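You operate a simulated robot arm through the tools that you are given. There is no shell and no other tool.

Carry out the task below with a simulated robot arm. There is one attempt and no reset: what you move stays moved.

Task
Take block 52 off line and put block 57 on line.
Fine: on 52 blue shut, black open, red shut; on 57 red open, black shut, blue open; no red flag.

The check looks at the end state, three seconds after you hand in, the way a careful person would. Anything else that was tipped, shoved, dropped, spilled or broken makes it a failure.

Robot
A 6-joint arm with a two-finger gripper, fixed in place. Base frame: the origin is at the foot of the arm, x ahead of it, y to its left, z up. Readings come in mm, rad, newtons and seconds.
Its first joint turns from -2.897 to 2.897 rad. Payload 2.45 kg.
The tool frame sits at the grasp point between the pads (the TCP): z along the fingers, y along the line on which they close. The tips reach 20 mm beyond it. Largest opening 140 mm; the body of the gripper starts 168 mm behind the TCP.
Orientation is that of the tool frame in the base frame, as a unit quaternion [x, y, z, w]. With the fingers straight down and closing along the base's y, the tool's x points along the base's -x, its y along +y and its z along -z.

Tools
- The arm moves only by the tool move_arm. Its argument "steps" is a list of rows, each a list of 7 numbers: the opening, from 0 (shut) to 1 (fully open), then the shift along the base's x, y, z in mm, then the turn, a rotation vector about the base's x, y, z in degrees. In form: [[gripper, dx, dy, dz, rx, ry, rz], ...]. A call has 1 to 20 rows; each row shifts and turns the commanded pose from where the row before left it. Each row takes 0.2 s and may step no farther than 50 mm and 0.15 rad from the row before; otherwise, or with a gripper value out of range, the whole call is refused. A pose out of reach is approached as far as the arm can. The call stops where the force on the tool passes 90 N (or 10 N more than at its start, if that is more) or the arm is blocked; 0.2 s more then pass. The fingers move at their own pace (about 45 mm/s each) and stop on an object; they squeeze with about 41 N. The grip force told is the motor's: it shows also when the fingers shut on nothing. Time passes only in rows, and 0.2 s behind the last, so rows that do not move let the fingers close. The reply holds the time, the measured pose of the TCP, the force on the tool along the base axes, the opening and the grip force, in the units named above and with some noise, with the torque about the TCP (base axes, N m) and any sound that the robot's microphone picked up.
- Cameras (640 x 400 px; columns grow to the right, rows downward): "scene" is fixed at [219.2, 650.2, 1820.1]; the picture's right is [-0.71, -0.70, 0.00], its down [-0.32, 0.32, -0.89] and it looks along [0.63, -0.64, -0.45] (base axes); focal length 317 px, centre (320, 200). "wrist" rides on the gripper at [78, 11, -209] in the tool frame; the picture's right is [-0.14, 0.99, 0.00], its down [-0.92, -0.13, -0.37] and it looks along [-0.37, -0.05, 0.93] (tool axes); focal length 280 px, centre (320, 200). There is no depth. A picture from a camera that has moved, and an enlarged one, comes with that camera's place and axes in the base frame and with its lens.
- get_image(camera): a new picture of that camera. No time passes.
- inspect(camera, box): a new picture of the part [left, top, right, bottom] of that camera's present view, enlarged. No time passes.
- close_job(): hands the job in; it is judged then, once.

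Places have to be worked out from the pictures, the camera data and where the tool is seen. Open the gripper and draw the arm clear of the work before you hand the job in, unless the task says otherwise.

The tools are called after ">>>" by a JSON object that holds its "fn" and its "kwargs". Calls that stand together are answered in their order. move_arm: Moves the arm, as the interface text tells. Its arguments: {"type":"object","properties":{"steps":{"type":"array","items":{"type":"array","items":{"type":"number"}}}},"required":["steps"]} The other tools are called the same way: get_image (camera) takes a picture; inspect (camera, box) takes an enlarged picture of a part of a camera's view; close_job () hands the job in.

At the start:

```text
time: 0.0
position: [566.1, -7.5, 1572.1]
ee_rot: [0.0, 1.0, 0.0, -0.001]
contact_force: [-0.6, -0.4, 0.1]
wrist_torque: [-0.01, 0.01, 0.02]
gripper_width: 140.1
gripper_force: 0.0
```

scene: 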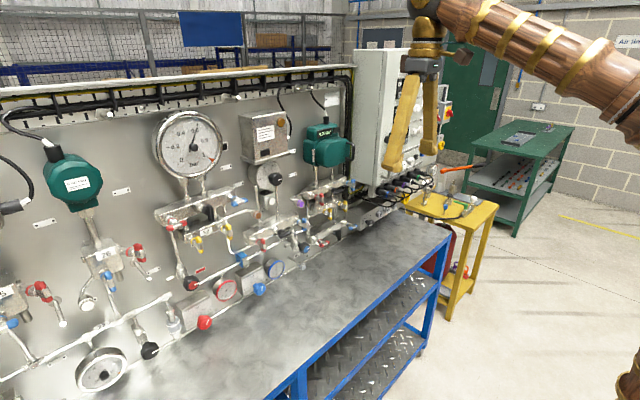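
wrist: 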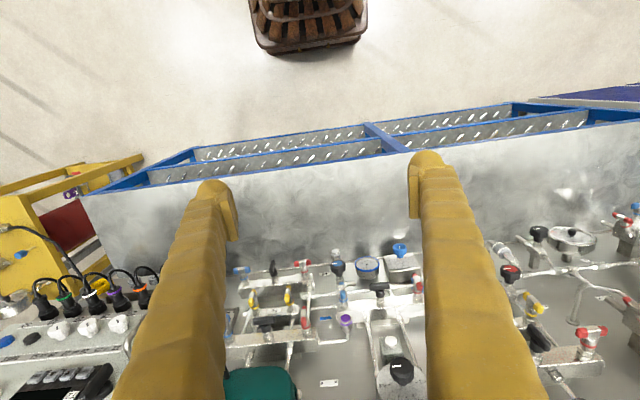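

I'll begin by enlarging the scene to find the blocks and their labels.

>>> {"fn": "inspect", "kwargs": {"camera": "scene", "box": [140, 80, 260, 155]}}

>>> {"fn": "inspect", "kwargs": {"camera": "scene", "box": [140, 170, 260, 245]}}

>>> {"fn": "inspect", "kwargs": {"camera": "scene", "box": [240, 90, 360, 165]}}

>>> {"fn": "inspect", "kwargs": {"camera": "scene", "box": [240, 165, 360, 240]}}

>>> {"fn": "inspect", "kwargs": {"camera": "scene", "box": [0, 130, 160, 230]}}

>>> {"fn": "inspect", "kwargs": {"camera": "scene", "box": [0, 230, 160, 330]}}

>>> {"fn": "inspect", "kwargs": {"camera": "scene", "box": [0, 300, 160, 400]}}

>>> {"fn": "inspect", "kwargs": {"camera": "scene", "box": [150, 240, 310, 340]}}

>>> {"fn": "inspect", "kwargs": {"camera": "scene", "box": [350, 70, 510, 230]}}

```text
5.33 times, centred on (200, 118) of scene
camera zoom: at [219.2, 650.2, 1820.1], right [-0.71, -0.7, 0.0], down [-0.32, 0.32, -0.89], along [0.63, -0.64, -0.45], focal length 1690 px, centre (960, 640)
```

zoom: 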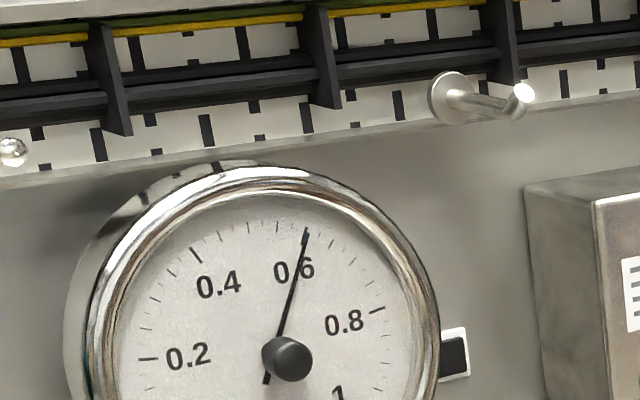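

```text
5.33 times, centred on (200, 208) of scene
camera zoom: at [219.2, 650.2, 1820.1], right [-0.71, -0.7, 0.0], down [-0.32, 0.32, -0.89], along [0.63, -0.64, -0.45], focal length 1690 px, centre (960, 160)
```

zoom: 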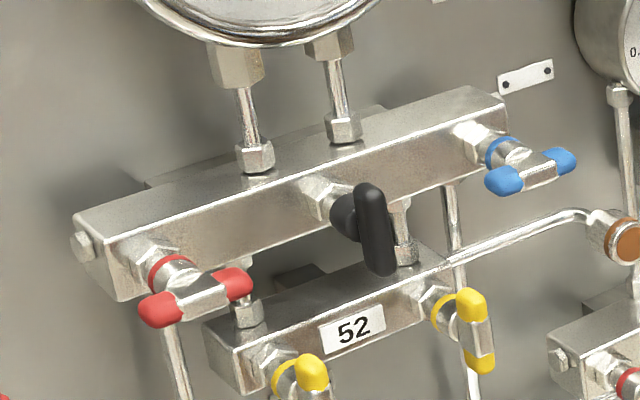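

```text
5.33 times, centred on (300, 128) of scene
camera zoom: at [219.2, 650.2, 1820.1], right [-0.71, -0.7, 0.0], down [-0.32, 0.32, -0.89], along [0.63, -0.64, -0.45], focal length 1690 px, centre (427, 587)
```

zoom: 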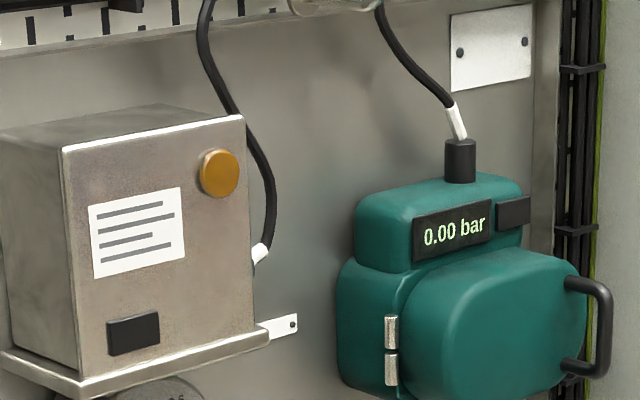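

```text
5.33 times, centred on (300, 202) of scene
camera zoom: at [219.2, 650.2, 1820.1], right [-0.71, -0.7, 0.0], down [-0.32, 0.32, -0.89], along [0.63, -0.64, -0.45], focal length 1690 px, centre (427, 187)
```

zoom: 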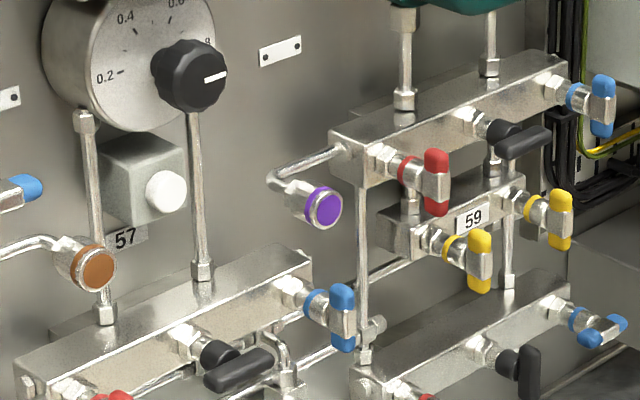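

```text
4.00 times, centred on (80, 180) of scene
camera zoom: at [219.2, 650.2, 1820.1], right [-0.71, -0.7, 0.0], down [-0.32, 0.32, -0.89], along [0.63, -0.64, -0.45], focal length 1267 px, centre (1280, 280)
```

zoom: 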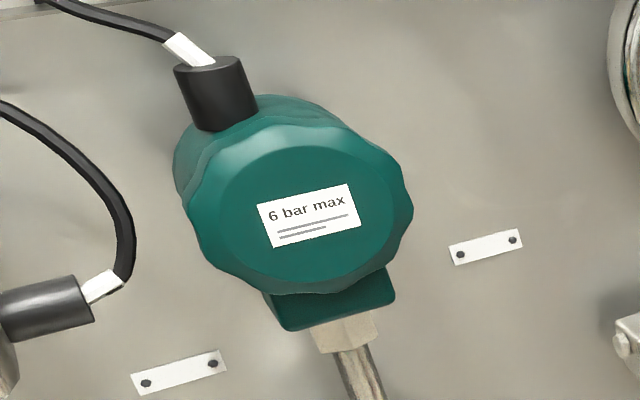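

```text
4.00 times, centred on (80, 280) of scene
camera zoom: at [219.2, 650.2, 1820.1], right [-0.71, -0.7, 0.0], down [-0.32, 0.32, -0.89], along [0.63, -0.64, -0.45], focal length 1267 px, centre (1280, -120)
```

zoom: 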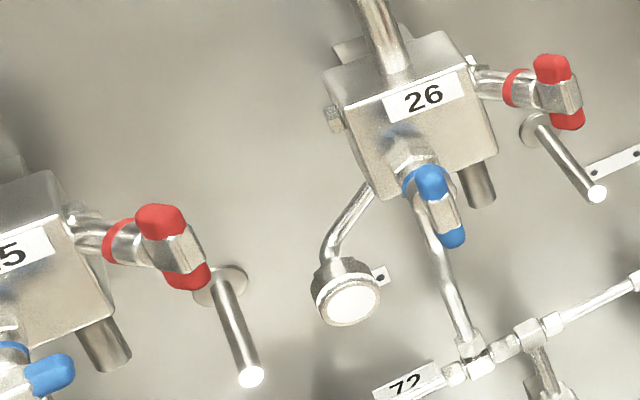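

```text
4.00 times, centred on (80, 350) of scene
camera zoom: at [219.2, 650.2, 1820.1], right [-0.71, -0.7, 0.0], down [-0.32, 0.32, -0.89], along [0.63, -0.64, -0.45], focal length 1267 px, centre (1280, -400)
```

zoom: 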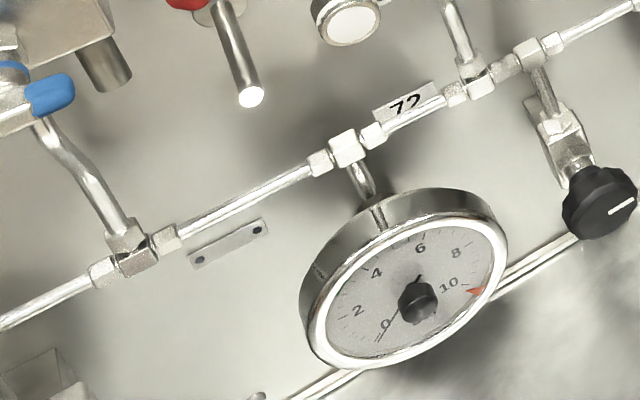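

```text
4.00 times, centred on (230, 290) of scene
camera zoom: at [219.2, 650.2, 1820.1], right [-0.71, -0.7, 0.0], down [-0.32, 0.32, -0.89], along [0.63, -0.64, -0.45], focal length 1267 px, centre (680, -160)
```

zoom: 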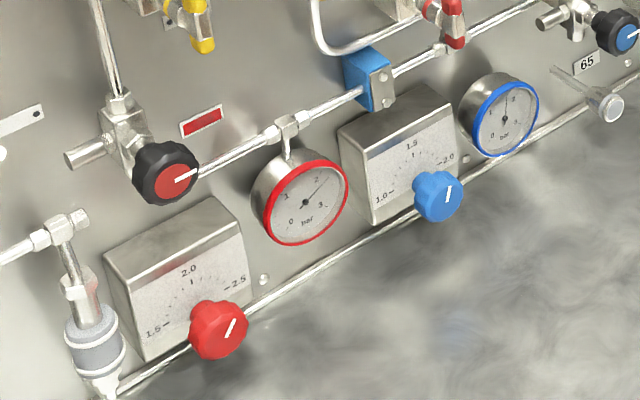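

```text
2.50 times, centred on (430, 150) of scene
camera zoom: at [219.2, 650.2, 1820.1], right [-0.71, -0.7, 0.0], down [-0.32, 0.32, -0.89], along [0.63, -0.64, -0.45], focal length 792 px, centre (45, 325)
```

zoom: 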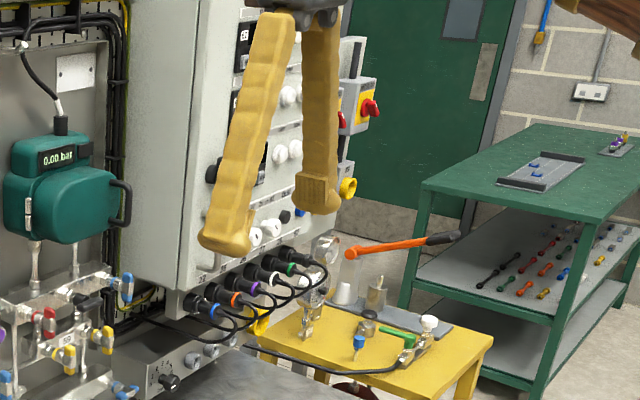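

Blocks 52 and 59 carry tags; 57 is labelled on the panel. I'll look closer at 57 and at the parts near it, plus the wrist view.

>>> {"fn": "inspect", "kwargs": {"camera": "scene", "box": [230, 190, 310, 240]}}

>>> {"fn": "inspect", "kwargs": {"camera": "scene", "box": [240, 225, 320, 275]}}

>>> {"fn": "inspect", "kwargs": {"camera": "scene", "box": [290, 205, 370, 255]}}

>>> {"fn": "inspect", "kwargs": {"camera": "scene", "box": [240, 150, 320, 200]}}

>>> {"fn": "inspect", "kwargs": {"camera": "scene", "box": [150, 220, 230, 270]}}

>>> {"fn": "inspect", "kwargs": {"camera": "wrist", "box": [220, 240, 440, 400]}}

>>> {"fn": "inspect", "kwargs": {"camera": "wrist", "box": [460, 200, 640, 400]}}

```text
8.00 times, centred on (270, 215) of scene
camera zoom: at [219.2, 650.2, 1820.1], right [-0.71, -0.7, 0.0], down [-0.32, 0.32, -0.89], along [0.63, -0.64, -0.45], focal length 2535 px, centre (720, 80)
```

zoom: 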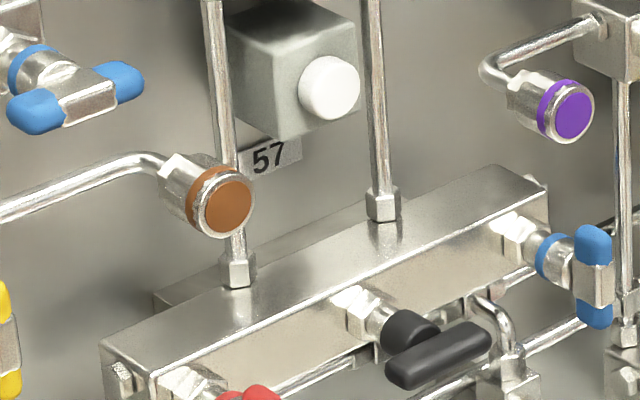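

```text
8.00 times, centred on (280, 250) of scene
camera zoom: at [219.2, 650.2, 1820.1], right [-0.71, -0.7, 0.0], down [-0.32, 0.32, -0.89], along [0.63, -0.64, -0.45], focal length 2535 px, centre (640, -200)
```

zoom: 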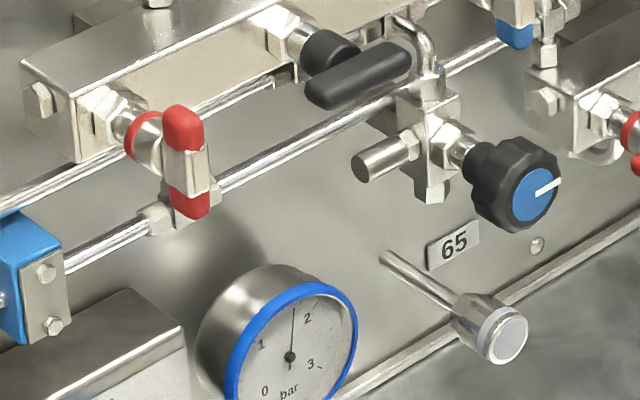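

```text
8.00 times, centred on (330, 230) of scene
camera zoom: at [219.2, 650.2, 1820.1], right [-0.71, -0.7, 0.0], down [-0.32, 0.32, -0.89], along [0.63, -0.64, -0.45], focal length 2535 px, centre (240, -40)
```

zoom: 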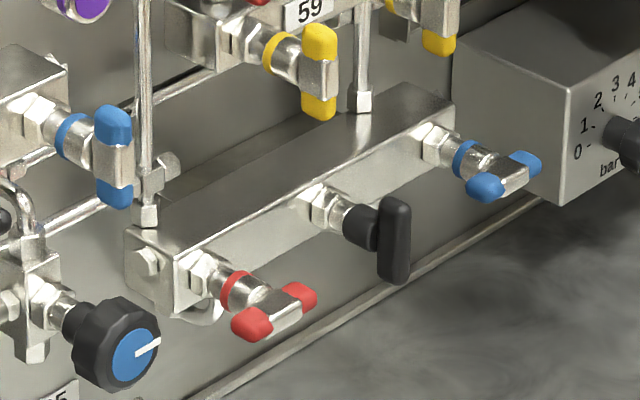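

```text
8.00 times, centred on (280, 175) of scene
camera zoom: at [219.2, 650.2, 1820.1], right [-0.71, -0.7, 0.0], down [-0.32, 0.32, -0.89], along [0.63, -0.64, -0.45], focal length 2535 px, centre (640, 400)
```

zoom: 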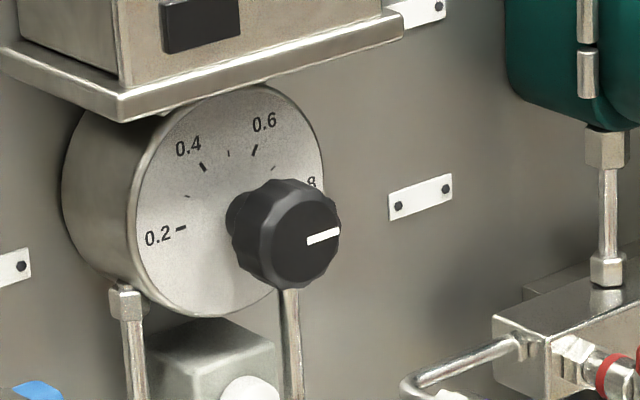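

```text
8.00 times, centred on (190, 245) of scene
camera zoom: at [219.2, 650.2, 1820.1], right [-0.71, -0.7, 0.0], down [-0.32, 0.32, -0.89], along [0.63, -0.64, -0.45], focal length 2535 px, centre (1360, -160)
```

zoom: 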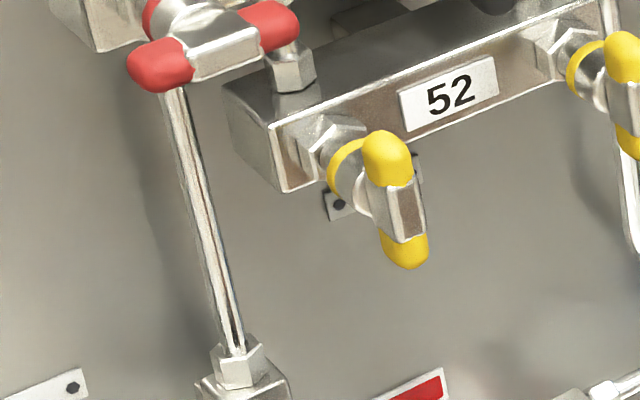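

```text
2.50 times, centred on (330, 320) of wrist
camera zoom: at [486.8, 3.5, 1780.4], right [0.14, 0.99, 0.0], down [0.92, -0.13, 0.37], along [0.37, -0.05, -0.93], focal length 701 px, centre (295, -100)
```

zoom: 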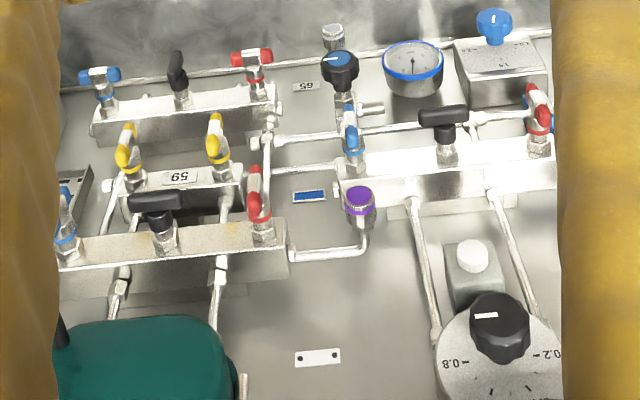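

```text
2.00 times, centred on (550, 300) of wrist
camera zoom: at [486.8, 3.5, 1780.4], right [0.14, 0.99, 0.0], down [0.92, -0.13, 0.37], along [0.37, -0.05, -0.93], focal length 561 px, centre (-140, 0)
```

zoom: 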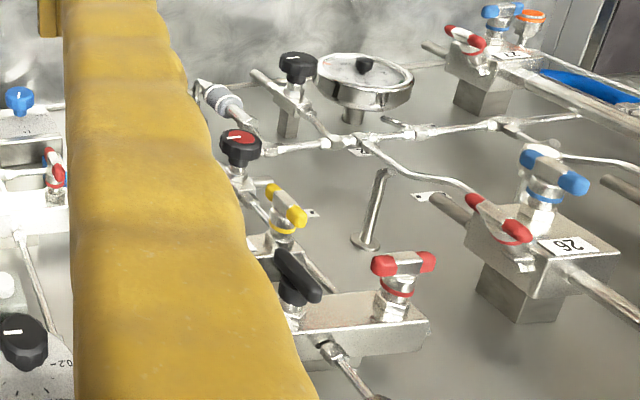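

52 shows red and blue handles horizontal with black vertical (on line, dial 0.6). 57 shows red and blue vertical with black horizontal (off line), and the valve stems stick out along -x at roughly x≈940, z≈1240. I'll tip the tool to point along +x, staying well clear of the panel, so I can look at it straight on.

>>> {"fn": "move_arm", "kwargs": {"steps": [[1, 0, 0, 0, 0, -8.2, 0], [1, 0, 0, 0, 0, -8.2, 0], [1, 0, 0, 0, 0, -8.2, 0], [1, 0, 0, 0, 0, -8.2, 0], [1, 0, 0, 0, 0, -8.2, 0], [1, 0, 0, 0, 0, -8.2, 0], [1, 0, 0, 0, 0, -8.2, 0], [1, 0, 0, 0, 0, -8.2, 0], [1, 0, 0, 0, 0, -8.2, 0], [1, 0, 0, 0, 0, -8.2, 0], [1, 0, 0, 0, 0, -8.0, 0], [1, 0, 0, 0, 0, 0, 0]]}}

```text
time: 2.6
position: [565.4, -13.5, 1571.6]
ee_rot: [0.008, 0.725, -0.009, 0.689]
contact_force: [-0.1, 0.0, -0.1]
wrist_torque: [0.0, 0.05, -0.06]
gripper_width: 140.0
gripper_force: 0.0
out of reach, approached as far as the arm can: row 11
```

The tool is almost horizontal; the arm ran out of range at this spot, so I'll lower and move forward somewhat, then finish levelling.

>>> {"fn": "move_arm", "kwargs": {"steps": [[1, 10, 0, -40, 0, 0, 0], [1, 10, 0, -40, 0, 0, 0], [1, 10, 0, -40, 0, 0, 0], [1, 10, 0, -40, 0, 0, 0], [1, 10, 0, -40, 0, 0, 0], [1, 0, 0, 0, 0, 0, 0]]}}

```text
time: 4.0
position: [613.2, -10.6, 1371.6]
ee_rot: [0.008, 0.725, -0.008, 0.689]
contact_force: [0.6, -0.5, -0.7]
wrist_torque: [-0.01, -0.01, -0.02]
gripper_width: 139.8
gripper_force: 0.0
```

Correcting the small residual tilt and then looking.

>>> {"fn": "move_arm", "kwargs": {"steps": [[1, 0, 0, 0, 0, -2.9, 1.3], [1, 0, 0, 0, 0, 0, 0]]}}

>>> {"fn": "get_image", "kwargs": {"camera": "wrist"}}

>>> {"fn": "get_image", "kwargs": {"camera": "scene"}}

```text
time: 4.6
position: [614.2, -12.2, 1371.5]
ee_rot: [0.001, 0.707, -0.001, 0.707]
contact_force: [0.6, 0.3, -0.5]
wrist_torque: [0.0, 0.02, -0.02]
gripper_width: 140.0
gripper_force: 0.0
```

```text
taken
camera wrist: at [404.4, -1.4, 1293.1], right [0.0, 0.99, 0.14], down [-0.37, -0.13, 0.92], along [0.93, -0.05, 0.37], focal length 280 px, centre (320, 200)
```

wrist: 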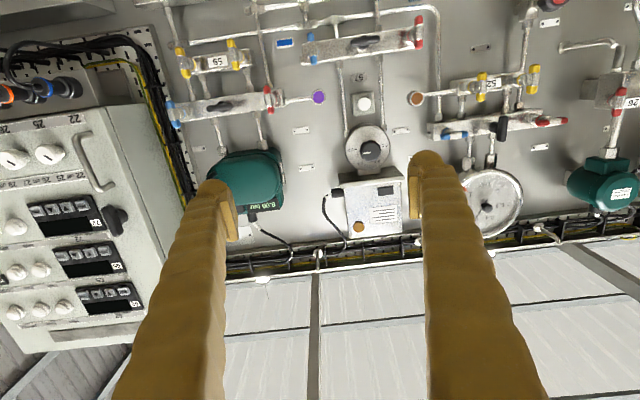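

```text
taken
```

scene: 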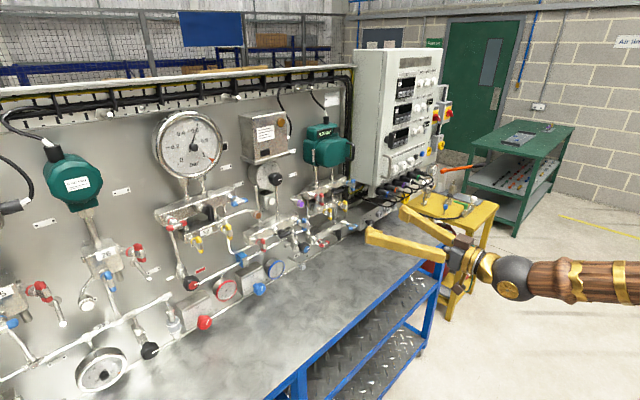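

The wrist view now faces the panel (image is inverted: picture-down is up, picture-right is +y). I'll zoom in on both blocks.

>>> {"fn": "inspect", "kwargs": {"camera": "wrist", "box": [410, 60, 570, 160]}}

>>> {"fn": "inspect", "kwargs": {"camera": "wrist", "box": [290, 0, 450, 100]}}

>>> {"fn": "inspect", "kwargs": {"camera": "wrist", "box": [300, 80, 420, 155]}}

>>> {"fn": "inspect", "kwargs": {"camera": "scene", "box": [150, 170, 270, 245]}}

>>> {"fn": "inspect", "kwargs": {"camera": "scene", "box": [235, 180, 335, 242]}}

```text
4.00 times, centred on (490, 110) of wrist
camera zoom: at [404.4, -1.4, 1293.1], right [0.0, 0.99, 0.14], down [-0.37, -0.13, 0.92], along [0.93, -0.05, 0.37], focal length 1122 px, centre (-360, 560)
```

zoom: 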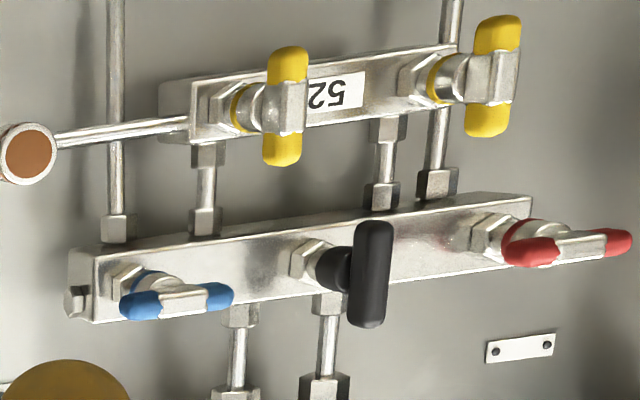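

```text
4.00 times, centred on (370, 50) of wrist
camera zoom: at [404.4, -1.4, 1293.1], right [0.0, 0.99, 0.14], down [-0.37, -0.13, 0.92], along [0.93, -0.05, 0.37], focal length 1122 px, centre (120, 800)
```

zoom: 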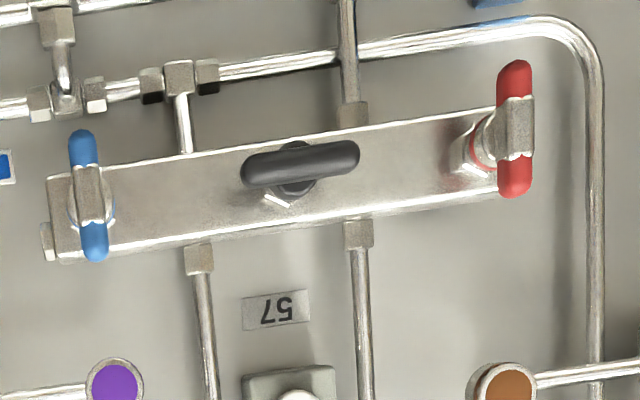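

```text
5.33 times, centred on (360, 118) of wrist
camera zoom: at [404.4, -1.4, 1293.1], right [0.0, 0.99, 0.14], down [-0.37, -0.13, 0.92], along [0.93, -0.05, 0.37], focal length 1495 px, centre (107, 640)
```

zoom: 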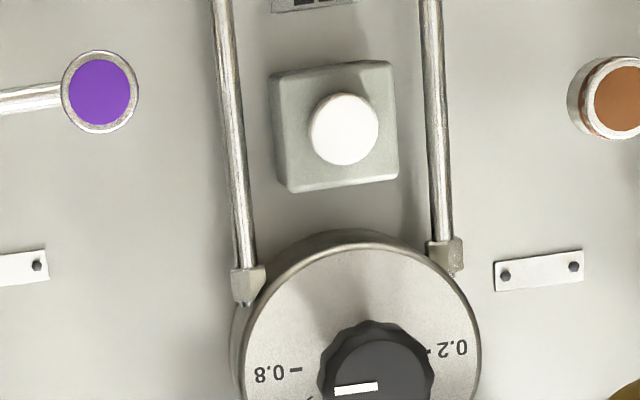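

```text
5.33 times, centred on (210, 208) of scene
camera zoom: at [219.2, 650.2, 1820.1], right [-0.71, -0.7, 0.0], down [-0.32, 0.32, -0.89], along [0.63, -0.64, -0.45], focal length 1690 px, centre (907, 160)
```

zoom: 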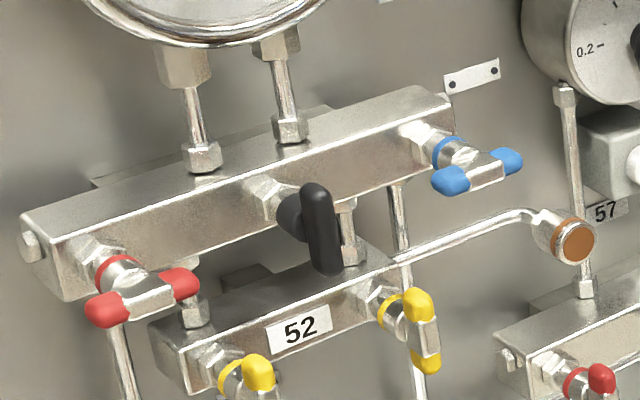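

```text
6.40 times, centred on (285, 211) of scene
camera zoom: at [219.2, 650.2, 1820.1], right [-0.71, -0.7, 0.0], down [-0.32, 0.32, -0.89], along [0.63, -0.64, -0.45], focal length 2028 px, centre (544, 130)
```

zoom: 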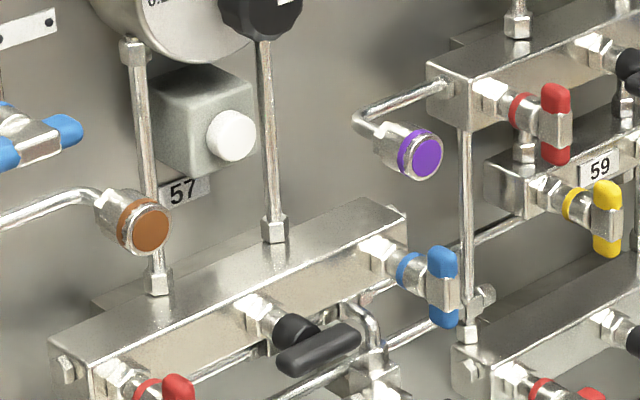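

Triangulating both views: 52 blue/black/red handles sit at y≈240/330/420, z≈1412; 57 blue/black/red at y≈-6/84/174, z≈1231; all handle bars at x≈946, panel at x≈1061. The white disc by 57 must be the flag (now white), so I'll follow the stated order. Moving to a standoff before 52 blue, rolled -90° so the fingers close vertically on its horizontal bar.

>>> {"fn": "move_arm", "kwargs": {"steps": [[0.4, 10, 23, 4, -8.2, 0, 0], [0.4, 10, 23, 4, -8.2, 0, 0], [0.4, 10, 23, 4, -8.2, 0, 0], [0.4, 10, 23, 4, -8.2, 0, 0], [0.4, 10, 23, 4, -8.2, 0, 0], [0.4, 10, 23, 4, -8.2, 0, 0], [0.4, 10, 23, 4, -8.2, 0, 0], [0.4, 10, 23, 4, -8.2, 0, 0], [0.4, 10, 23, 4, -8.2, 0, 0], [0.4, 10, 23, 4, -8.2, 0, 0], [0.4, 10, 22, 1, -8.0, 0, 0], [0.4, 0, 0, 0, 0, 0, 0]]}}

>>> {"fn": "get_image", "kwargs": {"camera": "wrist"}}

>>> {"fn": "get_image", "kwargs": {"camera": "scene"}}

```text
time: 7.2
position: [725.6, 240.6, 1412.3]
ee_rot: [0.5, -0.5, 0.501, -0.499]
contact_force: [-0.8, 0.7, 0.2]
wrist_torque: [0.0, 0.02, -0.01]
gripper_width: 56.2
gripper_force: 0.0
```

```text
taken
camera wrist: at [516.0, 161.5, 1401.0], right [0.0, 0.14, -0.99], down [-0.37, 0.92, 0.13], along [0.93, 0.36, 0.05], focal length 280 px, centre (320, 200)
```

wrist: 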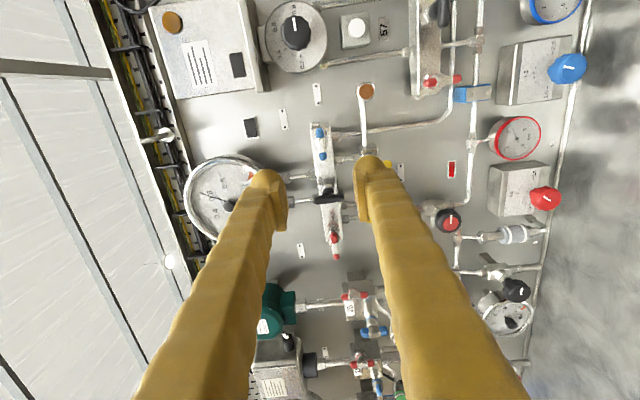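

```text
taken
```

scene: 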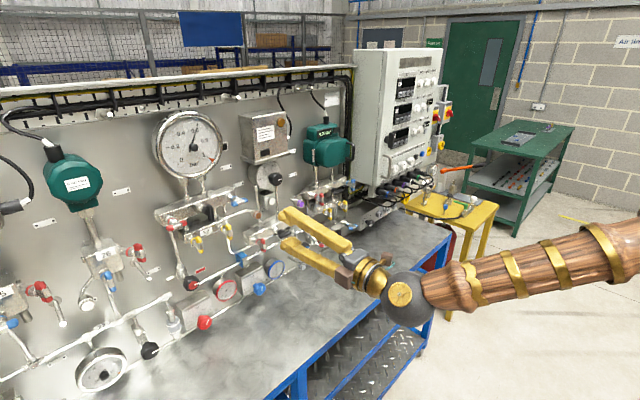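

The arm is in front of 52 blue with the correct roll. Zooming to refine the position.

>>> {"fn": "inspect", "kwargs": {"camera": "wrist", "box": [280, 110, 376, 170]}}

>>> {"fn": "inspect", "kwargs": {"camera": "wrist", "box": [290, 170, 386, 270]}}

```text
6.67 times, centred on (328, 140) of wrist
camera zoom: at [516.0, 161.5, 1401.0], right [0.0, 0.14, -0.99], down [-0.37, 0.92, 0.13], along [0.93, 0.36, 0.05], focal length 1869 px, centre (267, 600)
```

zoom: 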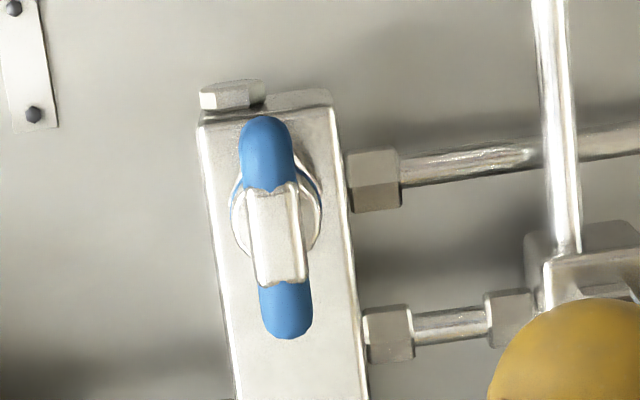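

```text
4.00 times, centred on (338, 220) of wrist
camera zoom: at [516.0, 161.5, 1401.0], right [0.0, 0.14, -0.99], down [-0.37, 0.92, 0.13], along [0.93, 0.36, 0.05], focal length 1122 px, centre (248, 120)
```

zoom: 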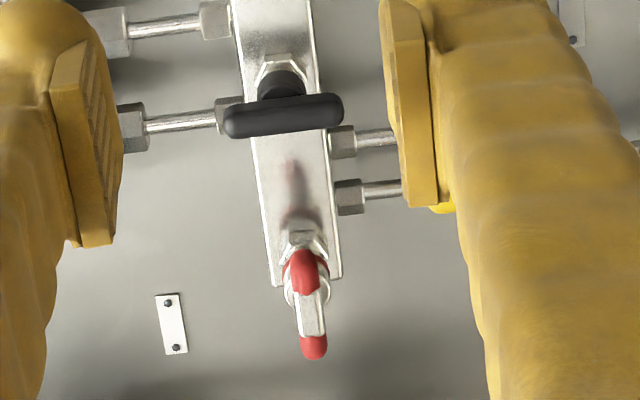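

Refined: blue bar centre ≈ (946, 242, 1410), about 53 mm long and 12 mm thick. I'll advance until the fingertips straddle the bar (TCP x≈938) with the gripper still open.

>>> {"fn": "move_arm", "kwargs": {"steps": [[0.4, 35, 1.5, -2, 0, 0, 0], [0.4, 35, 0, 0, 0, 0, 0], [0.4, 35, 0, 0, 0, 0, 0], [0.4, 35, 0, 0, 0, 0, 0], [0.4, 30, 0, 0, 0, 0, 0], [0.4, 20, 0, 0, 0, 0, 0], [0.4, 12, 0, 0, 0, 0, 0], [0.4, 10, 0, 0, 0, 0, 0], [0.4, 0, 0, 0, 0, 0, 0]]}}

>>> {"fn": "get_image", "kwargs": {"camera": "wrist"}}

>>> {"fn": "inspect", "kwargs": {"camera": "scene", "box": [180, 160, 308, 240]}}

```text
time: 9.2
position: [937.4, 239.1, 1410.6]
ee_rot: [0.5, -0.5, 0.5, -0.5]
contact_force: [-0.7, 0.1, 0.2]
wrist_torque: [0.0, -0.02, 0.01]
gripper_width: 56.2
gripper_force: 0.1
```

```text
taken
camera wrist: at [727.9, 161.2, 1398.8], right [0.0, 0.14, -0.99], down [-0.37, 0.92, 0.13], along [0.93, 0.36, 0.05], focal length 280 px, centre (320, 200)
```

wrist: 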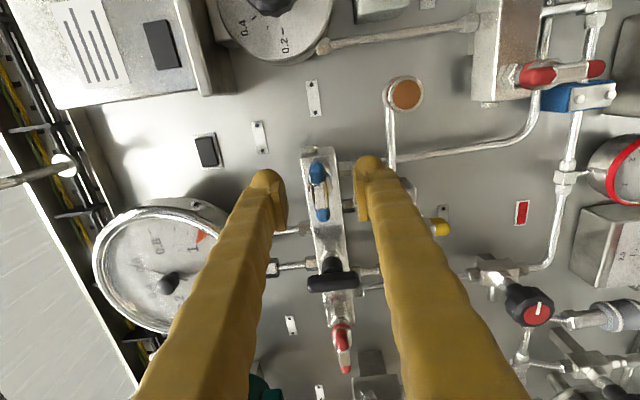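

```text
5.00 times, centred on (244, 200) of scene
camera zoom: at [219.2, 650.2, 1820.1], right [-0.71, -0.7, 0.0], down [-0.32, 0.32, -0.89], along [0.63, -0.64, -0.45], focal length 1584 px, centre (700, 200)
```

zoom: 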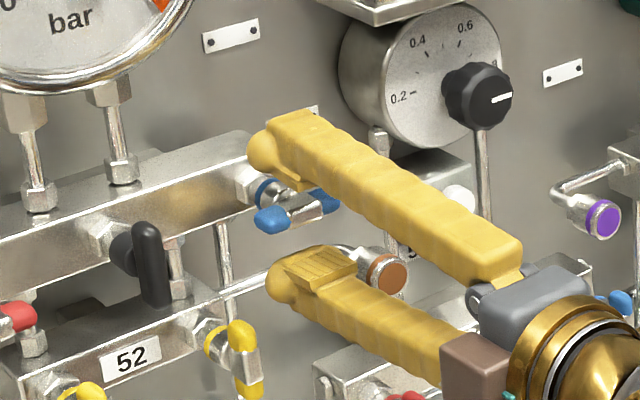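

Fingers straddle the blue bar above and below, and its centre reads (946, 240.5, 1410). Closing on it.

>>> {"fn": "move_arm", "kwargs": {"steps": [[0.4, 2, 1.4, -0.5, 0, 0, 0], [0, 0, 0, 0, 0, 0, 0], [0, 0, 0, 0, 0, 0, 0], [0, 0, 0, 0, 0, 0, 0], [0, 0, 0, 0, 0, 0, 0], [0, 0, 0, 0, 0, 0, 0]]}}

>>> {"fn": "get_image", "kwargs": {"camera": "wrist"}}

>>> {"fn": "inspect", "kwargs": {"camera": "scene", "box": [180, 160, 308, 240]}}

```text
time: 10.6
position: [937.8, 240.8, 1409.9]
ee_rot: [0.501, -0.499, 0.5, -0.5]
contact_force: [-42.3, -5.2, 1.4]
wrist_torque: [-0.02, -0.03, -0.23]
gripper_width: 11.2
gripper_force: 38.4
stopped in row 6: the force on the tool passed its limit at 93 N (the readings are from after the stop); the commanded pose is now the measured one
```

```text
taken
camera wrist: at [727.3, 162.9, 1398.6], right [0.0, 0.14, -0.99], down [-0.37, 0.92, 0.13], along [0.93, 0.37, 0.05], focal length 280 px, centre (320, 200)
```

wrist: 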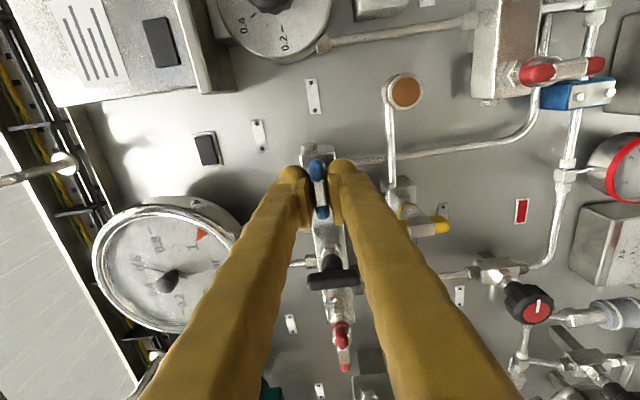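

```text
5.00 times, centred on (244, 200) of scene
camera zoom: at [219.2, 650.2, 1820.1], right [-0.71, -0.7, 0.0], down [-0.32, 0.32, -0.89], along [0.63, -0.64, -0.45], focal length 1584 px, centre (700, 200)
```

zoom: 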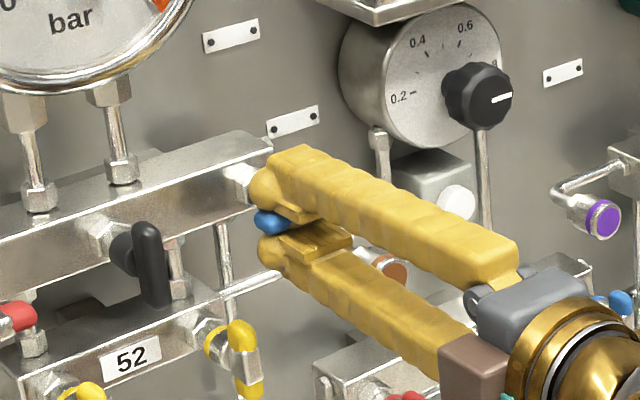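

It gripped (11 mm), but the tips bear on something behind the bar with a -x push of about 42 N. I'll open slightly, back off 7 mm and re-grip.

>>> {"fn": "move_arm", "kwargs": {"steps": [[0.2, 0, 0, 0, 0, 0, 0], [0.2, -3.5, 0, 0, 0, 0, 0], [0.2, -3.5, 0, 0, 0, 0, 0], [0, 0, 0, 0, 0, 0, 0], [0, 0, 0, 0, 0, 0, 0], [0, 0, 0, 0, 0, 0, 0]]}}

```text
time: 12.0
position: [930.9, 241.9, 1410.6]
ee_rot: [0.5, -0.5, 0.5, -0.5]
contact_force: [8.0, 3.0, 8.1]
wrist_torque: [0.0, -0.08, 0.11]
gripper_width: 11.1
gripper_force: 38.1
```

A clean grip with small forces. Testing the turn clockwise as seen from the front (+x), the usual closing direction, by a few degrees.

>>> {"fn": "move_arm", "kwargs": {"steps": [[0, 0, 0, 0, 5, 0, 0], [0, 0, 0, 0, 5, 0, 0], [0, 0, 0, 0, 0, 0, 0]]}}

>>> {"fn": "inspect", "kwargs": {"camera": "scene", "box": [180, 160, 308, 240]}}

```text
time: 12.8
position: [931.7, 242.3, 1410.0]
ee_rot: [-0.455, 0.542, -0.454, 0.542]
contact_force: [24.8, 4.4, 26.3]
wrist_torque: [-0.1, -0.19, 0.08]
gripper_width: 11.4
gripper_force: 38.0
```

```text
5.00 times, centred on (244, 200) of scene
camera zoom: at [219.2, 650.2, 1820.1], right [-0.71, -0.7, 0.0], down [-0.32, 0.32, -0.89], along [0.63, -0.64, -0.45], focal length 1584 px, centre (700, 200)
```

zoom: 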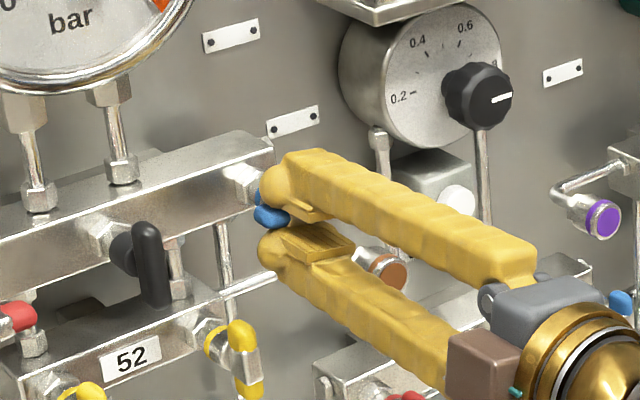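

The turn goes freely (torque ≈0.1 N m), with mild side forces. Continuing in steps with a small compensation.

>>> {"fn": "move_arm", "kwargs": {"steps": [[0, 1, 0, 0.7, 6, 0, 0], [0, 0, 0, 0.5, 6, 0, 0], [0, 0, 0, 0, 6, 0, 0], [0, 0, 0, 0, 0, 0, 0]]}}

```text
time: 13.8
position: [932.0, 240.8, 1411.0]
ee_rot: [-0.364, 0.607, -0.363, 0.606]
contact_force: [-27.3, -1.8, 12.4]
wrist_torque: [-0.04, -0.14, 0.03]
gripper_width: 11.0
gripper_force: 38.0
```

Still free; x force flipped to about -27 N, so I'll take out the x offset and continue.

>>> {"fn": "move_arm", "kwargs": {"steps": [[0, -1, 0, 0.3, 7, 0, 0], [0, 0, 0, 0.3, 7, 0, 0], [0, 0, 0, 0, 7, 0, 0], [0, 0, 0, 0, 0, 0, 0]]}}

>>> {"fn": "inspect", "kwargs": {"camera": "scene", "box": [180, 160, 308, 240]}}

```text
time: 14.8
position: [931.9, 241.1, 1410.9]
ee_rot: [-0.248, 0.663, -0.246, 0.662]
contact_force: [26.8, -11.9, 9.8]
wrist_torque: [-0.09, -0.09, -0.11]
gripper_width: 11.0
gripper_force: 38.4
```

```text
5.00 times, centred on (244, 200) of scene
camera zoom: at [219.2, 650.2, 1820.1], right [-0.71, -0.7, 0.0], down [-0.32, 0.32, -0.89], along [0.63, -0.64, -0.45], focal length 1584 px, centre (700, 200)
```

zoom: 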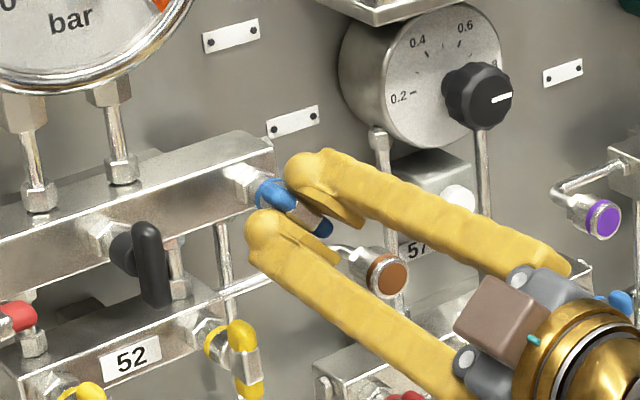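

The blue handle follows the gripper. Continuing the rest of the quarter turn.

>>> {"fn": "move_arm", "kwargs": {"steps": [[0, 0.4, -0.3, 0, 7, 0, 0], [0, 0, -0.3, 0, 7, 0, 0], [0, 0, 0, 0, 7, 0, 0], [0, 0, 0, 0, 7, 0, 0], [0, 0, 0, 0, 0, 0, 0]]}}

```text
time: 16.0
position: [931.2, 239.7, 1411.7]
ee_rot: [-0.08, 0.702, -0.079, 0.703]
contact_force: [6.6, -17.1, 8.4]
wrist_torque: [-0.06, -0.1, -0.17]
gripper_width: 11.3
gripper_force: 37.9
```

About 77° done; 13° more, plus a little to feel for the stop.

>>> {"fn": "move_arm", "kwargs": {"steps": [[0, 0, -0.5, 0, 6, 0, 0], [0, 0, 0, 0, 5, 0, 0], [0, 0, 0, 0, 2, 0, 0], [0, 0, 0, 0, 0, 0, 0]]}}

>>> {"fn": "inspect", "kwargs": {"camera": "scene", "box": [180, 160, 308, 240]}}

```text
time: 17.0
position: [931.8, 240.7, 1410.5]
ee_rot: [0.0, 0.707, 0.0, 0.708]
contact_force: [17.7, -15.1, 13.0]
wrist_torque: [-0.04, -0.19, -0.16]
gripper_width: 10.8
gripper_force: 37.8
```

```text
5.00 times, centred on (244, 200) of scene
camera zoom: at [219.2, 650.2, 1820.1], right [-0.71, -0.7, 0.0], down [-0.32, 0.32, -0.89], along [0.63, -0.64, -0.45], focal length 1584 px, centre (700, 200)
```

zoom: 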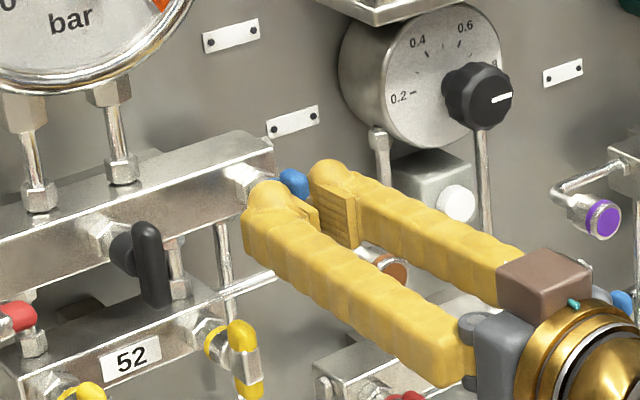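

The bar is at vertical with no stop felt yet; I'll nudge a bit further to make sure it is fully shut.

>>> {"fn": "move_arm", "kwargs": {"steps": [[0, 0, 0, 0, 2.5, 0, 0], [0, 0, 0, 0, 0, 0, 0]]}}

```text
time: 17.6
position: [932.4, 240.3, 1411.5]
ee_rot: [0.014, 0.706, 0.016, 0.708]
contact_force: [4.4, -21.1, 16.0]
wrist_torque: [-0.92, -0.22, -0.24]
gripper_width: 11.9
gripper_force: 38.5
```

Torque rose to 0.92 N m: that is the shut stop. Easing back, opening and withdrawing to inspect.

>>> {"fn": "move_arm", "kwargs": {"steps": [[0, 0, 0, 0, -2, 0, 0], [0.35, 0, 0, 0, 0, 0, 0], [0.35, 0, 0, 0, 0, 0, 0], [0.35, -10, 0, 0, 0, 0, 0], [0.35, -30, 0, 0, 0, 0, 0], [0.35, -30, 0, 0, 0, 0, 0], [0.35, -20, 0, 0, 0, 0, 0], [0.35, 0, 0, 0, 0, 0, 0]]}}

>>> {"fn": "inspect", "kwargs": {"camera": "scene", "box": [180, 160, 308, 240]}}

>>> {"fn": "get_image", "kwargs": {"camera": "wrist"}}

```text
time: 19.4
position: [842.4, 241.6, 1411.9]
ee_rot: [0.001, 0.707, 0.004, 0.707]
contact_force: [-0.6, -0.1, -0.2]
wrist_torque: [0.0, 0.0, 0.0]
gripper_width: 49.0
gripper_force: 0.0
```

```text
5.00 times, centred on (244, 200) of scene
camera zoom: at [219.2, 650.2, 1820.1], right [-0.71, -0.7, 0.0], down [-0.32, 0.32, -0.89], along [0.63, -0.64, -0.45], focal length 1584 px, centre (700, 200)
```

zoom: 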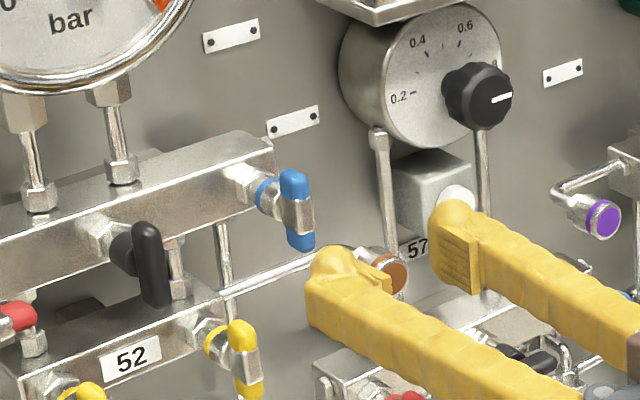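

```text
taken
camera wrist: at [631.8, 251.0, 1332.9], right [0.0, 0.99, 0.15], down [-0.37, -0.14, 0.92], along [0.93, -0.05, 0.37], focal length 280 px, centre (320, 200)
```

wrist: 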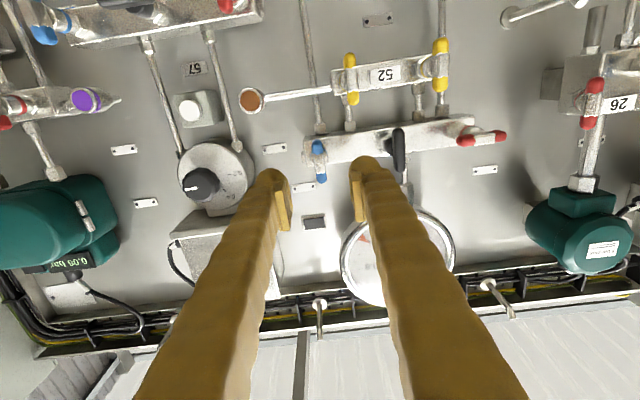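

52 blue is now vertical (shut). Next is 52 black: sliding over to y≈330 at this standoff and checking alignment.

>>> {"fn": "move_arm", "kwargs": {"steps": [[0.4, 0, 30, 0, 0, 0, 0], [0.4, 0, 30, 0, 0, 0, 0], [0.4, 0, 28.4, -0.5, -0.3, 0, -0.2], [0.4, 0, 0, 0, 0, 0, 0]]}}

>>> {"fn": "inspect", "kwargs": {"camera": "wrist", "box": [250, 90, 410, 190]}}

>>> {"fn": "inspect", "kwargs": {"camera": "scene", "box": [150, 160, 278, 240]}}

```text
time: 20.4
position: [842.6, 328.8, 1410.4]
ee_rot: [0.002, 0.707, 0.0, 0.707]
contact_force: [0.1, -0.7, -0.1]
wrist_torque: [-0.02, -0.02, -0.01]
gripper_width: 56.1
gripper_force: 0.0
```

```text
4.00 times, centred on (330, 140) of wrist
camera zoom: at [632.1, 339.8, 1331.7], right [0.0, 0.99, 0.14], down [-0.37, -0.13, 0.92], along [0.93, -0.05, 0.37], focal length 1122 px, centre (280, 440)
```

zoom: 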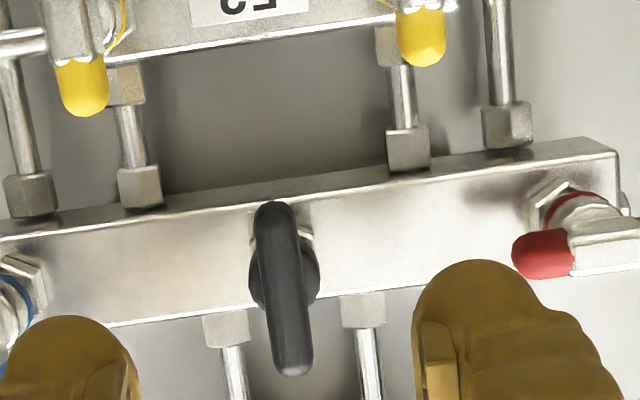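

```text
5.00 times, centred on (214, 200) of scene
camera zoom: at [219.2, 650.2, 1820.1], right [-0.71, -0.7, 0.0], down [-0.32, 0.32, -0.89], along [0.63, -0.64, -0.45], focal length 1584 px, centre (850, 200)
```

zoom: 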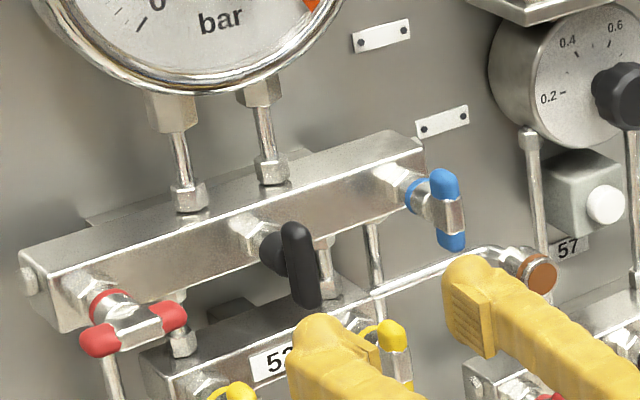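

Black bar is vertical at (944, 330, 1410.5). Advancing to x=928 and closing.

>>> {"fn": "move_arm", "kwargs": {"steps": [[0.4, 30, 1.5, 0, 0, 0, 0], [0.4, 30, 0, 0, 0, 0, 0], [0.4, 15, 0, 0, 0, 0, 0], [0.4, 10.4, 0, 0, 0, 0, 0], [0, 0, 0, 0, 0, 0, 0], [0, 0, 0, 0, 0, 0, 0], [0, 0, 0, 0, 0, 0, 0], [0, 0, 0, 0, 0, 0, 0]]}}

>>> {"fn": "inspect", "kwargs": {"camera": "scene", "box": [150, 160, 278, 240]}}

```text
time: 22.2
position: [925.7, 329.6, 1410.8]
ee_rot: [0.001, 0.707, 0.001, 0.707]
contact_force: [2.7, -4.2, -0.5]
wrist_torque: [-0.09, -0.01, -0.03]
gripper_width: 11.3
gripper_force: 33.4
```

```text
5.00 times, centred on (214, 200) of scene
camera zoom: at [219.2, 650.2, 1820.1], right [-0.71, -0.7, 0.0], down [-0.32, 0.32, -0.89], along [0.63, -0.64, -0.45], focal length 1584 px, centre (850, 200)
```

zoom: 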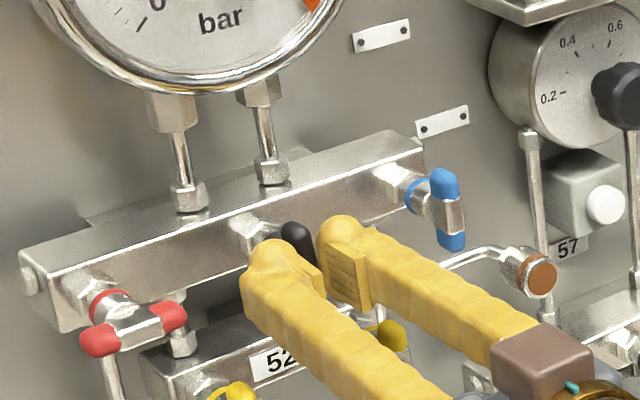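

Gripped with low forces. Now turning it counter-clockwise (-x rotation) to open, first a small test.

>>> {"fn": "move_arm", "kwargs": {"steps": [[0, 0, 0, 0, -5, 0, 0], [0, 0, 0, 0, -5, 0, 0], [0, 0, 0, 0, 0, 0, 0]]}}

```text
time: 23.0
position: [926.5, 329.7, 1411.8]
ee_rot: [-0.06, 0.704, -0.061, 0.705]
contact_force: [-29.8, -6.9, -4.7]
wrist_torque: [0.06, 0.06, -0.07]
gripper_width: 11.3
gripper_force: 38.4
```

Free turning. Continuing.

>>> {"fn": "move_arm", "kwargs": {"steps": [[0, -0.5, 0, 0, -7, 0, 0], [0, 0, 0, 0, -7, 0, 0], [0, 0, 0, 0, -7, 0, 0], [0, 0, 0, 0, -7, 0, 0], [0, 0, 0, 0, 0, 0, 0]]}}

>>> {"fn": "inspect", "kwargs": {"camera": "scene", "box": [150, 160, 278, 240]}}

```text
time: 24.2
position: [926.6, 329.9, 1410.7]
ee_rot: [-0.229, 0.668, -0.23, 0.669]
contact_force: [-26.4, -7.3, -2.8]
wrist_torque: [0.0, 0.02, -0.07]
gripper_width: 11.1
gripper_force: 37.9
```

```text
5.00 times, centred on (214, 200) of scene
camera zoom: at [219.2, 650.2, 1820.1], right [-0.71, -0.7, 0.0], down [-0.32, 0.32, -0.89], along [0.63, -0.64, -0.45], focal length 1584 px, centre (850, 200)
```

zoom: 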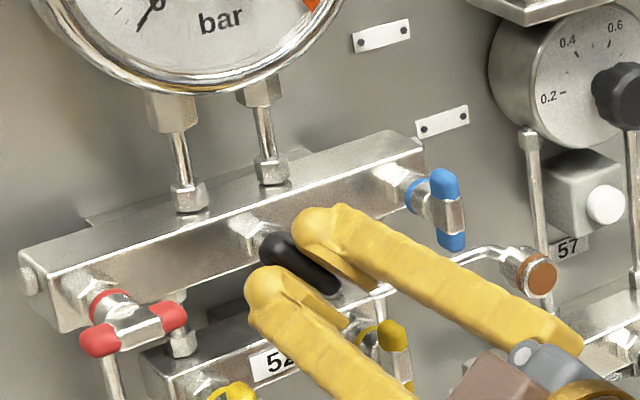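

The black handle follows and the 52 dial needle is dropping. Continuing to 90°.

>>> {"fn": "move_arm", "kwargs": {"steps": [[0, -0.5, 0, 0, -7, 0, 0], [0, 0, 0, 0, -7, 0, 0], [0, 0, 0, 0, -7, 0, 0], [0, 0, 0, 0, -7, 0, 0], [0, 0, 0, 0, -7, 0, 0], [0, 0, 0, 0, -7, 0, 0], [0, 0, 0, 0, -7, 0, 0], [0, 0, 0, 0, -3, 0, 0], [0, 0, 0, 0, 0, 0, 0]]}}

```text
time: 26.2
position: [926.5, 330.2, 1410.1]
ee_rot: [-0.5, 0.5, -0.5, 0.5]
contact_force: [14.3, 16.2, -2.8]
wrist_torque: [-0.02, 0.03, 0.26]
gripper_width: 11.2
gripper_force: 38.2
```

Now at horizontal; nudging to feel the stop.

>>> {"fn": "move_arm", "kwargs": {"steps": [[0, 0, 0, 0, -2.5, 0, 0], [0, 0, 0, 0, 0, 0, 0]]}}

```text
time: 26.8
position: [926.0, 331.2, 1409.4]
ee_rot: [0.51, -0.49, 0.51, -0.49]
contact_force: [0.8, 9.2, -9.3]
wrist_torque: [0.88, 0.14, 0.08]
gripper_width: 11.5
gripper_force: 38.8
```

Stop felt at 0.88 N m: black is fully open. Releasing, withdrawing, and moving to 52 red at y≈420.

>>> {"fn": "move_arm", "kwargs": {"steps": [[0, 0, 0, 0, 2.3, 0, 0], [0.4, 0, 0, 0, 0, 0, 0], [0.4, 0, 0, 0, 0, 0, 0], [0.4, -10, 0, 0, 0, 0, 0], [0.4, -30, 0, 0, 0, 0, 0], [0.4, -30, 0, 0, 0, 0, 0], [0.4, -15, 0, 0, 0, 0, 0], [0.4, 0, 30, 0, 0, 0, 0], [0.4, 0, 30, 0, 0, 0, 0], [0.4, 0, 28.5, 1, 0, 0, 0], [0.4, 0, 0, 0, 0, 0, 0]]}}

>>> {"fn": "get_image", "kwargs": {"camera": "wrist"}}

>>> {"fn": "inspect", "kwargs": {"camera": "scene", "box": [130, 150, 258, 230]}}

```text
time: 29.2
position: [839.7, 421.4, 1410.4]
ee_rot: [0.499, -0.5, 0.501, -0.5]
contact_force: [-0.7, -0.6, -0.2]
wrist_torque: [-0.04, -0.04, 0.0]
gripper_width: 56.1
gripper_force: 0.0
```

```text
taken
camera wrist: at [629.7, 342.7, 1397.3], right [0.0, 0.14, -0.99], down [-0.37, 0.92, 0.13], along [0.93, 0.37, 0.05], focal length 280 px, centre (320, 200)
```

wrist: 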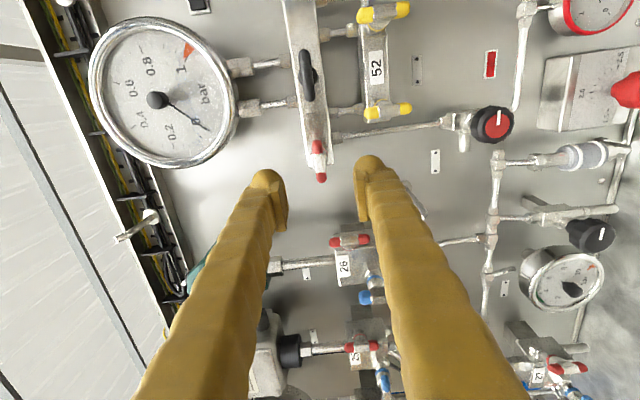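

```text
5.00 times, centred on (194, 190) of scene
camera zoom: at [219.2, 650.2, 1820.1], right [-0.71, -0.7, 0.0], down [-0.32, 0.32, -0.89], along [0.63, -0.64, -0.45], focal length 1584 px, centre (950, 250)
```

zoom: 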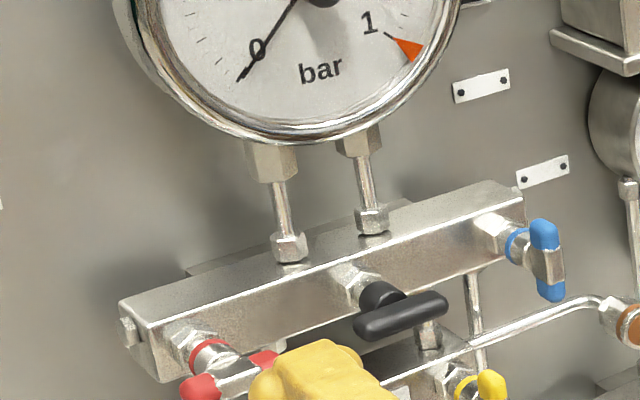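

Dial 52 now reads 0 and black is horizontal. Red bar sits at about (946, 421, 1410). Advancing to x=930 and gripping.

>>> {"fn": "move_arm", "kwargs": {"steps": [[0.4, 30, 0, 0, 0, 0, 0], [0.4, 30, 0, 0, 0, 0, 0], [0.4, 20, 0, 0, 0, 0, 0], [0.4, 10.6, 0, -0.3, 0, 0, 0], [0, 0, 0, 0, 0, 0, 0], [0, 0, 0, 0, 0, 0, 0], [0, 0, 0, 0, 0, 0, 0], [0, 0, 0, 0, 0, 0, 0]]}}

>>> {"fn": "inspect", "kwargs": {"camera": "scene", "box": [130, 160, 258, 240]}}

```text
time: 31.0
position: [931.8, 418.2, 1409.3]
ee_rot: [0.499, -0.499, 0.501, -0.501]
contact_force: [7.0, 2.8, 10.3]
wrist_torque: [0.03, -0.08, 0.02]
gripper_width: 11.2
gripper_force: 34.2
```

```text
5.00 times, centred on (194, 200) of scene
camera zoom: at [219.2, 650.2, 1820.1], right [-0.71, -0.7, 0.0], down [-0.32, 0.32, -0.89], along [0.63, -0.64, -0.45], focal length 1584 px, centre (950, 200)
```

zoom: 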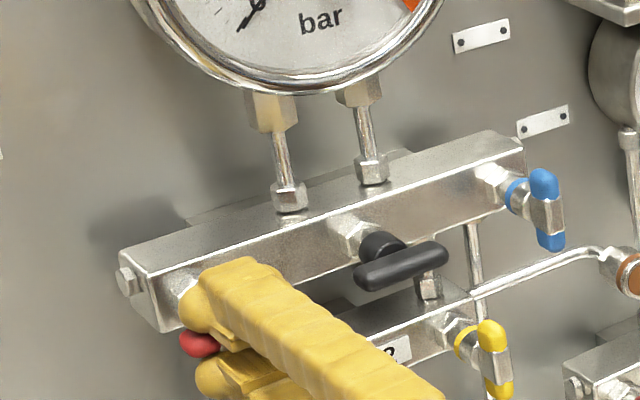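

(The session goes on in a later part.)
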